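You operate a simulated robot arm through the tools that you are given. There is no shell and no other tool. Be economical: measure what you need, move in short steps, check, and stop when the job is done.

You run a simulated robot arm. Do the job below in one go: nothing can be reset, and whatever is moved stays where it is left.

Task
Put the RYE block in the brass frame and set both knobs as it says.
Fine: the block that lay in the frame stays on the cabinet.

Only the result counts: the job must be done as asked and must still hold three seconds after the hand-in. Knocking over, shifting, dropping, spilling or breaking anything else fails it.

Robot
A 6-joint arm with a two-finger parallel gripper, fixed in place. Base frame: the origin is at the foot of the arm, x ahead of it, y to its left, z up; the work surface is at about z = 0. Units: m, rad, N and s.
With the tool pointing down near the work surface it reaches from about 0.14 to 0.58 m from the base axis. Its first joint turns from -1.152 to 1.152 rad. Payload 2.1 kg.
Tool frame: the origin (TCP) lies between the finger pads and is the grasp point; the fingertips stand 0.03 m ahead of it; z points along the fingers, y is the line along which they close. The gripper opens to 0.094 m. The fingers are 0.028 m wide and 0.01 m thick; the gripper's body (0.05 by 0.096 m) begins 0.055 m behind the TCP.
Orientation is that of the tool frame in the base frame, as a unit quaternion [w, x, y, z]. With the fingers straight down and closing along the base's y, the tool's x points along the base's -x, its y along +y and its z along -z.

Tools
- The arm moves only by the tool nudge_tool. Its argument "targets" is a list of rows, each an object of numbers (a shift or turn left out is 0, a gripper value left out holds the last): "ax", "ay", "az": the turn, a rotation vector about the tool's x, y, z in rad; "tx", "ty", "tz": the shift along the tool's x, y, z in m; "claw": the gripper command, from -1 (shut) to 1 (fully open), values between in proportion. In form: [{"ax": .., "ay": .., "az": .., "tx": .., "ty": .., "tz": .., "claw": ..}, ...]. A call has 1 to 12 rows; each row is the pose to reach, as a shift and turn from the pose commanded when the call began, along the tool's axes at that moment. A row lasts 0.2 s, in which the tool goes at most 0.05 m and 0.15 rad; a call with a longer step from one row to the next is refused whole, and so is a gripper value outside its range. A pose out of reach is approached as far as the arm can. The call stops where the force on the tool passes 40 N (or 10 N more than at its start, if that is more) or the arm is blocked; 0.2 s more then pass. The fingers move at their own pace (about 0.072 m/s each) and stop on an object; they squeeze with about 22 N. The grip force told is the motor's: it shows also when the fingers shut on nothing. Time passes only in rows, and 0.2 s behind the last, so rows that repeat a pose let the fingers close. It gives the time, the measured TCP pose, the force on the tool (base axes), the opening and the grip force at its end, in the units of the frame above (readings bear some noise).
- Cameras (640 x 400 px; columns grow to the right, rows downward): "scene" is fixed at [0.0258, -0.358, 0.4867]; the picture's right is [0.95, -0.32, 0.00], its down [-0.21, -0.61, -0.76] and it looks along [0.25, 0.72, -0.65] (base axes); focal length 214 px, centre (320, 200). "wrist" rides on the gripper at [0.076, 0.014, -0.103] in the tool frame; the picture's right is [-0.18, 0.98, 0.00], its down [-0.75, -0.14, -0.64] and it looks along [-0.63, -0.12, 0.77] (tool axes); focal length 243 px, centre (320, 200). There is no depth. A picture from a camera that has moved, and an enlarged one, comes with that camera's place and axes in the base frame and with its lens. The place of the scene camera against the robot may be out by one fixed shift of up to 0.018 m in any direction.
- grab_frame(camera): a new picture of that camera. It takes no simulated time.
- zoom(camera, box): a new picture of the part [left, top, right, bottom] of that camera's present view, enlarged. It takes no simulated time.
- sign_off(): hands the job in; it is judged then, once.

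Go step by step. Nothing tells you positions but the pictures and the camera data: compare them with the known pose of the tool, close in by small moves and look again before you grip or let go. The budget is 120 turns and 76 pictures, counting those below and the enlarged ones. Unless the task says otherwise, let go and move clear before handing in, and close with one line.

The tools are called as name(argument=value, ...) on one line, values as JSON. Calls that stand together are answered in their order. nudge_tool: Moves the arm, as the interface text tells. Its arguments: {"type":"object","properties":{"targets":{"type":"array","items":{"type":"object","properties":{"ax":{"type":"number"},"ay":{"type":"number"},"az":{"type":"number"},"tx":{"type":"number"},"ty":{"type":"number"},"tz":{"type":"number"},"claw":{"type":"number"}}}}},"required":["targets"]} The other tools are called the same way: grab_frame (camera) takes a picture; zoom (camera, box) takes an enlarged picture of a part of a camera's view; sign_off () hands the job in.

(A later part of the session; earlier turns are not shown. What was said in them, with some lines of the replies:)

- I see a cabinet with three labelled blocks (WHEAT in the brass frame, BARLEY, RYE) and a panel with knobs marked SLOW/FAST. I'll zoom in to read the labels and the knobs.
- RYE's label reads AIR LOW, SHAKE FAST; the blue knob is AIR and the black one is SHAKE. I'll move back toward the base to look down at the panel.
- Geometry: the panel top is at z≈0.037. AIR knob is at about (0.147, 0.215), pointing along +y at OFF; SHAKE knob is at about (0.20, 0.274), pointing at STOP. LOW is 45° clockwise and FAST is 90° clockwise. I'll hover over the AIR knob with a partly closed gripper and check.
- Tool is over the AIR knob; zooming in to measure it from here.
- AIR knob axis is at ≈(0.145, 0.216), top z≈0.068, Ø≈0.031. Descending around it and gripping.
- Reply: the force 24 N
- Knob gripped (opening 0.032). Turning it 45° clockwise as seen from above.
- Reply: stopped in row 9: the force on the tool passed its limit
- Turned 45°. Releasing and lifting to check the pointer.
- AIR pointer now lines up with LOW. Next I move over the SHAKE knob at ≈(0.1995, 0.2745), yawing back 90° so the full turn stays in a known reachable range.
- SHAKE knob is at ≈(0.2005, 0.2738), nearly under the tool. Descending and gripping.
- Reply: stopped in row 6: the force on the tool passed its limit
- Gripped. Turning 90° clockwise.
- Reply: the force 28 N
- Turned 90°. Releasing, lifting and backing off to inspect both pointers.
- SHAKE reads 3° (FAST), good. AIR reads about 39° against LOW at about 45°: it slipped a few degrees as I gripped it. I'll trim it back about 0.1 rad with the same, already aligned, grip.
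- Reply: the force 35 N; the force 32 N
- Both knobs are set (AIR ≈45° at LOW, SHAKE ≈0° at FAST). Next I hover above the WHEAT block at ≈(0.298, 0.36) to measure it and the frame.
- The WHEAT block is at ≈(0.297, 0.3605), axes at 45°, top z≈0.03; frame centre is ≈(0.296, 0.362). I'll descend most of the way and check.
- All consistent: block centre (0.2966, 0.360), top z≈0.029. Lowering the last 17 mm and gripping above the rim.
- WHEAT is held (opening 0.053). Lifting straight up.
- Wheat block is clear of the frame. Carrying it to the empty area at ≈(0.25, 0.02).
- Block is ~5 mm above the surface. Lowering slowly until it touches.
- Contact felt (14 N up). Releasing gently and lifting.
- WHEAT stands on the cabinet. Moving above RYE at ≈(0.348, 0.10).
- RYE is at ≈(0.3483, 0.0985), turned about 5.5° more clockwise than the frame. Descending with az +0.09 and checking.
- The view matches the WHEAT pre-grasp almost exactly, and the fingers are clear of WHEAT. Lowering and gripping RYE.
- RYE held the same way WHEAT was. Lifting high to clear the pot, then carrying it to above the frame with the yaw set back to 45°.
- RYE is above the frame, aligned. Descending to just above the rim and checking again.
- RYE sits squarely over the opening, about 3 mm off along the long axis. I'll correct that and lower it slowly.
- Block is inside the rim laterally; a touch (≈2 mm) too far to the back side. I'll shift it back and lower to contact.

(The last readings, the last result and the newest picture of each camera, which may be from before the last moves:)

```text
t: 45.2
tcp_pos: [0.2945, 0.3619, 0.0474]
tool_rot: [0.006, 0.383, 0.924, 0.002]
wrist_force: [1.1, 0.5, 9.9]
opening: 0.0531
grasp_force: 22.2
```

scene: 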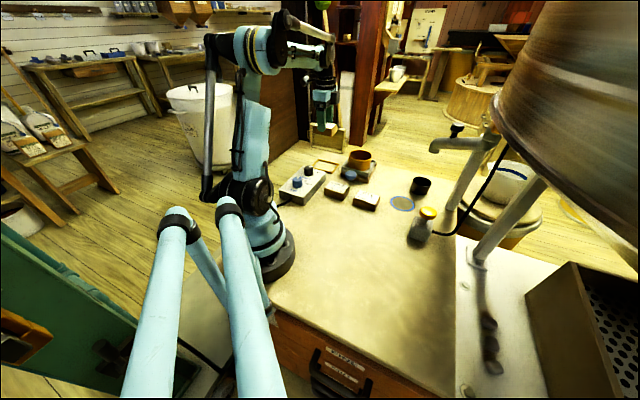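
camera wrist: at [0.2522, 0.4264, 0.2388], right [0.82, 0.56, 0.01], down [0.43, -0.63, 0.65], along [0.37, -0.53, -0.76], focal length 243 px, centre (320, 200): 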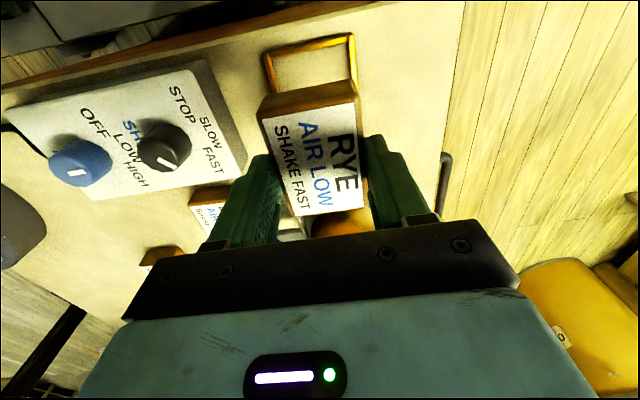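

Light contact (10 N) at about the height it was picked up from. Checking visually before letting go.

zoom(camera="scene", box=[290, 140, 354, 180])

zoom(camera="wrist", box=[200, 20, 440, 230])

```text
10.00 times, centred on (322, 160) of scene
camera zoom: at [0.0257, -0.358, 0.4866], right [0.95, -0.32, 0.0], down [-0.21, -0.61, -0.76], along [0.25, 0.72, -0.65], focal length 2145 px, centre (300, 600)
```

zoom: 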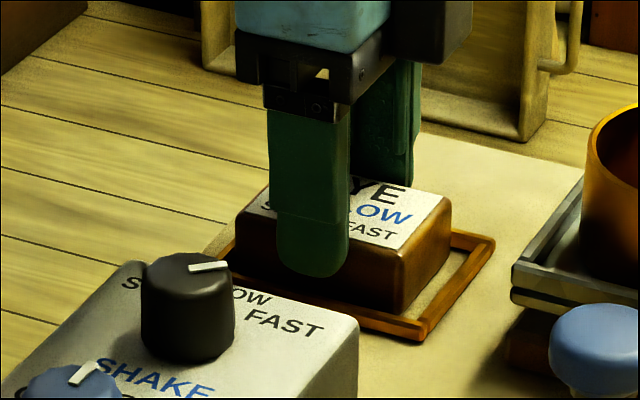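

```text
1.90 times, centred on (320, 125) of wrist
camera zoom: at [0.2512, 0.4261, 0.1492], right [0.82, 0.57, 0.01], down [0.43, -0.63, 0.65], along [0.37, -0.53, -0.76], focal length 462 px, centre (320, 343)
```

zoom: 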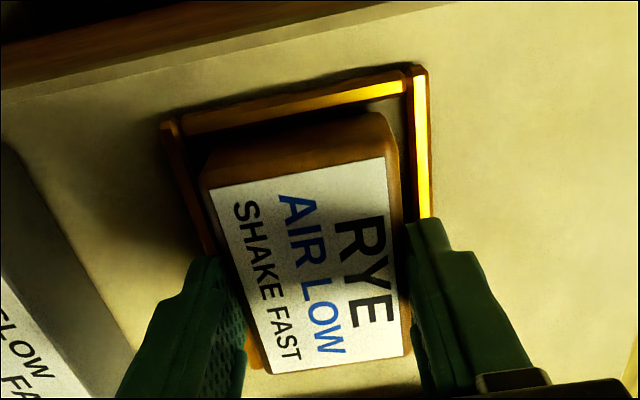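

Block is down inside the frame, with even gaps. Releasing and lifting.

nudge_tool(targets=[{"claw": 0.3}, {"claw": 0.6}, {"claw": 0.6}, {"tz": -0.03}, {"tz": -0.07}, {"tz": -0.11}, {"tz": -0.16}, {"tz": -0.16}])

grab_frame(camera="wrist")

zoom(camera="wrist", box=[240, 10, 400, 140])

zoom(camera="scene", box=[260, 140, 460, 265])

```text
t: 47.0
tcp_pos: [0.2932, 0.3626, 0.207]
tool_rot: [0.006, 0.383, 0.924, 0.003]
wrist_force: [-0.9, -0.2, 0.5]
opening: 0.0753
grasp_force: 0.0
```

```text
33 pictures are left
camera wrist: at [0.25, 0.427, 0.3099], right [0.82, 0.57, 0.01], down [0.43, -0.63, 0.65], along [0.37, -0.53, -0.76], focal length 243 px, centre (320, 200)
```

wrist: 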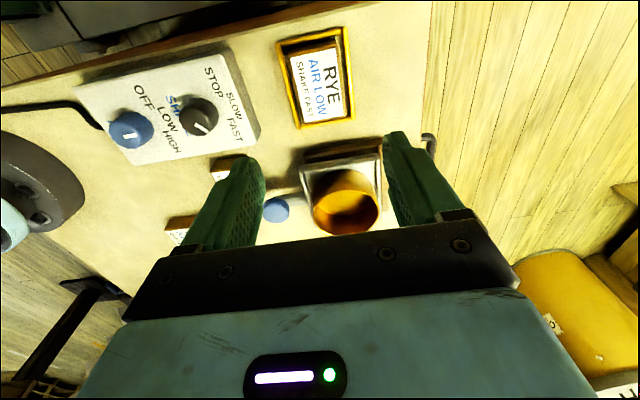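

```text
3.08 times, centred on (320, 75) of wrist
camera zoom: at [0.25, 0.427, 0.3099], right [0.82, 0.57, 0.01], down [0.43, -0.63, 0.65], along [0.37, -0.53, -0.76], focal length 746 px, centre (320, 585)
```

zoom: 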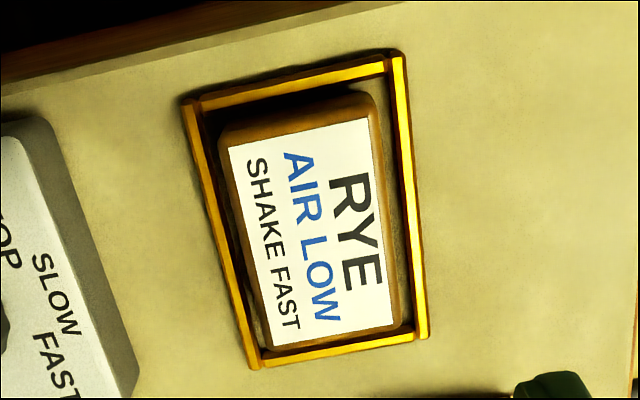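

```text
3.20 times, centred on (360, 202) of scene
camera zoom: at [0.0258, -0.358, 0.4867], right [0.95, -0.32, 0.0], down [-0.21, -0.61, -0.76], along [0.25, 0.72, -0.65], focal length 686 px, centre (192, 192)
```

zoom: 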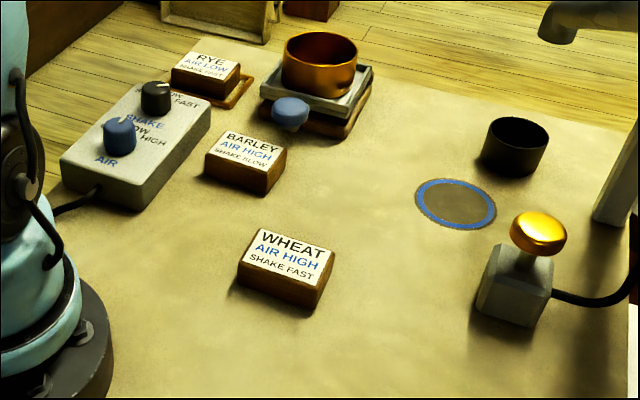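

RYE lies flat in the frame, AIR points to LOW and SHAKE to FAST, WHEAT stands on the cabinet, and nothing else moved. The gripper is empty and clear, so I'm handing in.

sign_off()

```text
The job is handed in.
```

The RYE block is in the brass frame, AIR is set to LOW and SHAKE to FAST, and the WHEAT block that was in the frame is resting on the cabinet.
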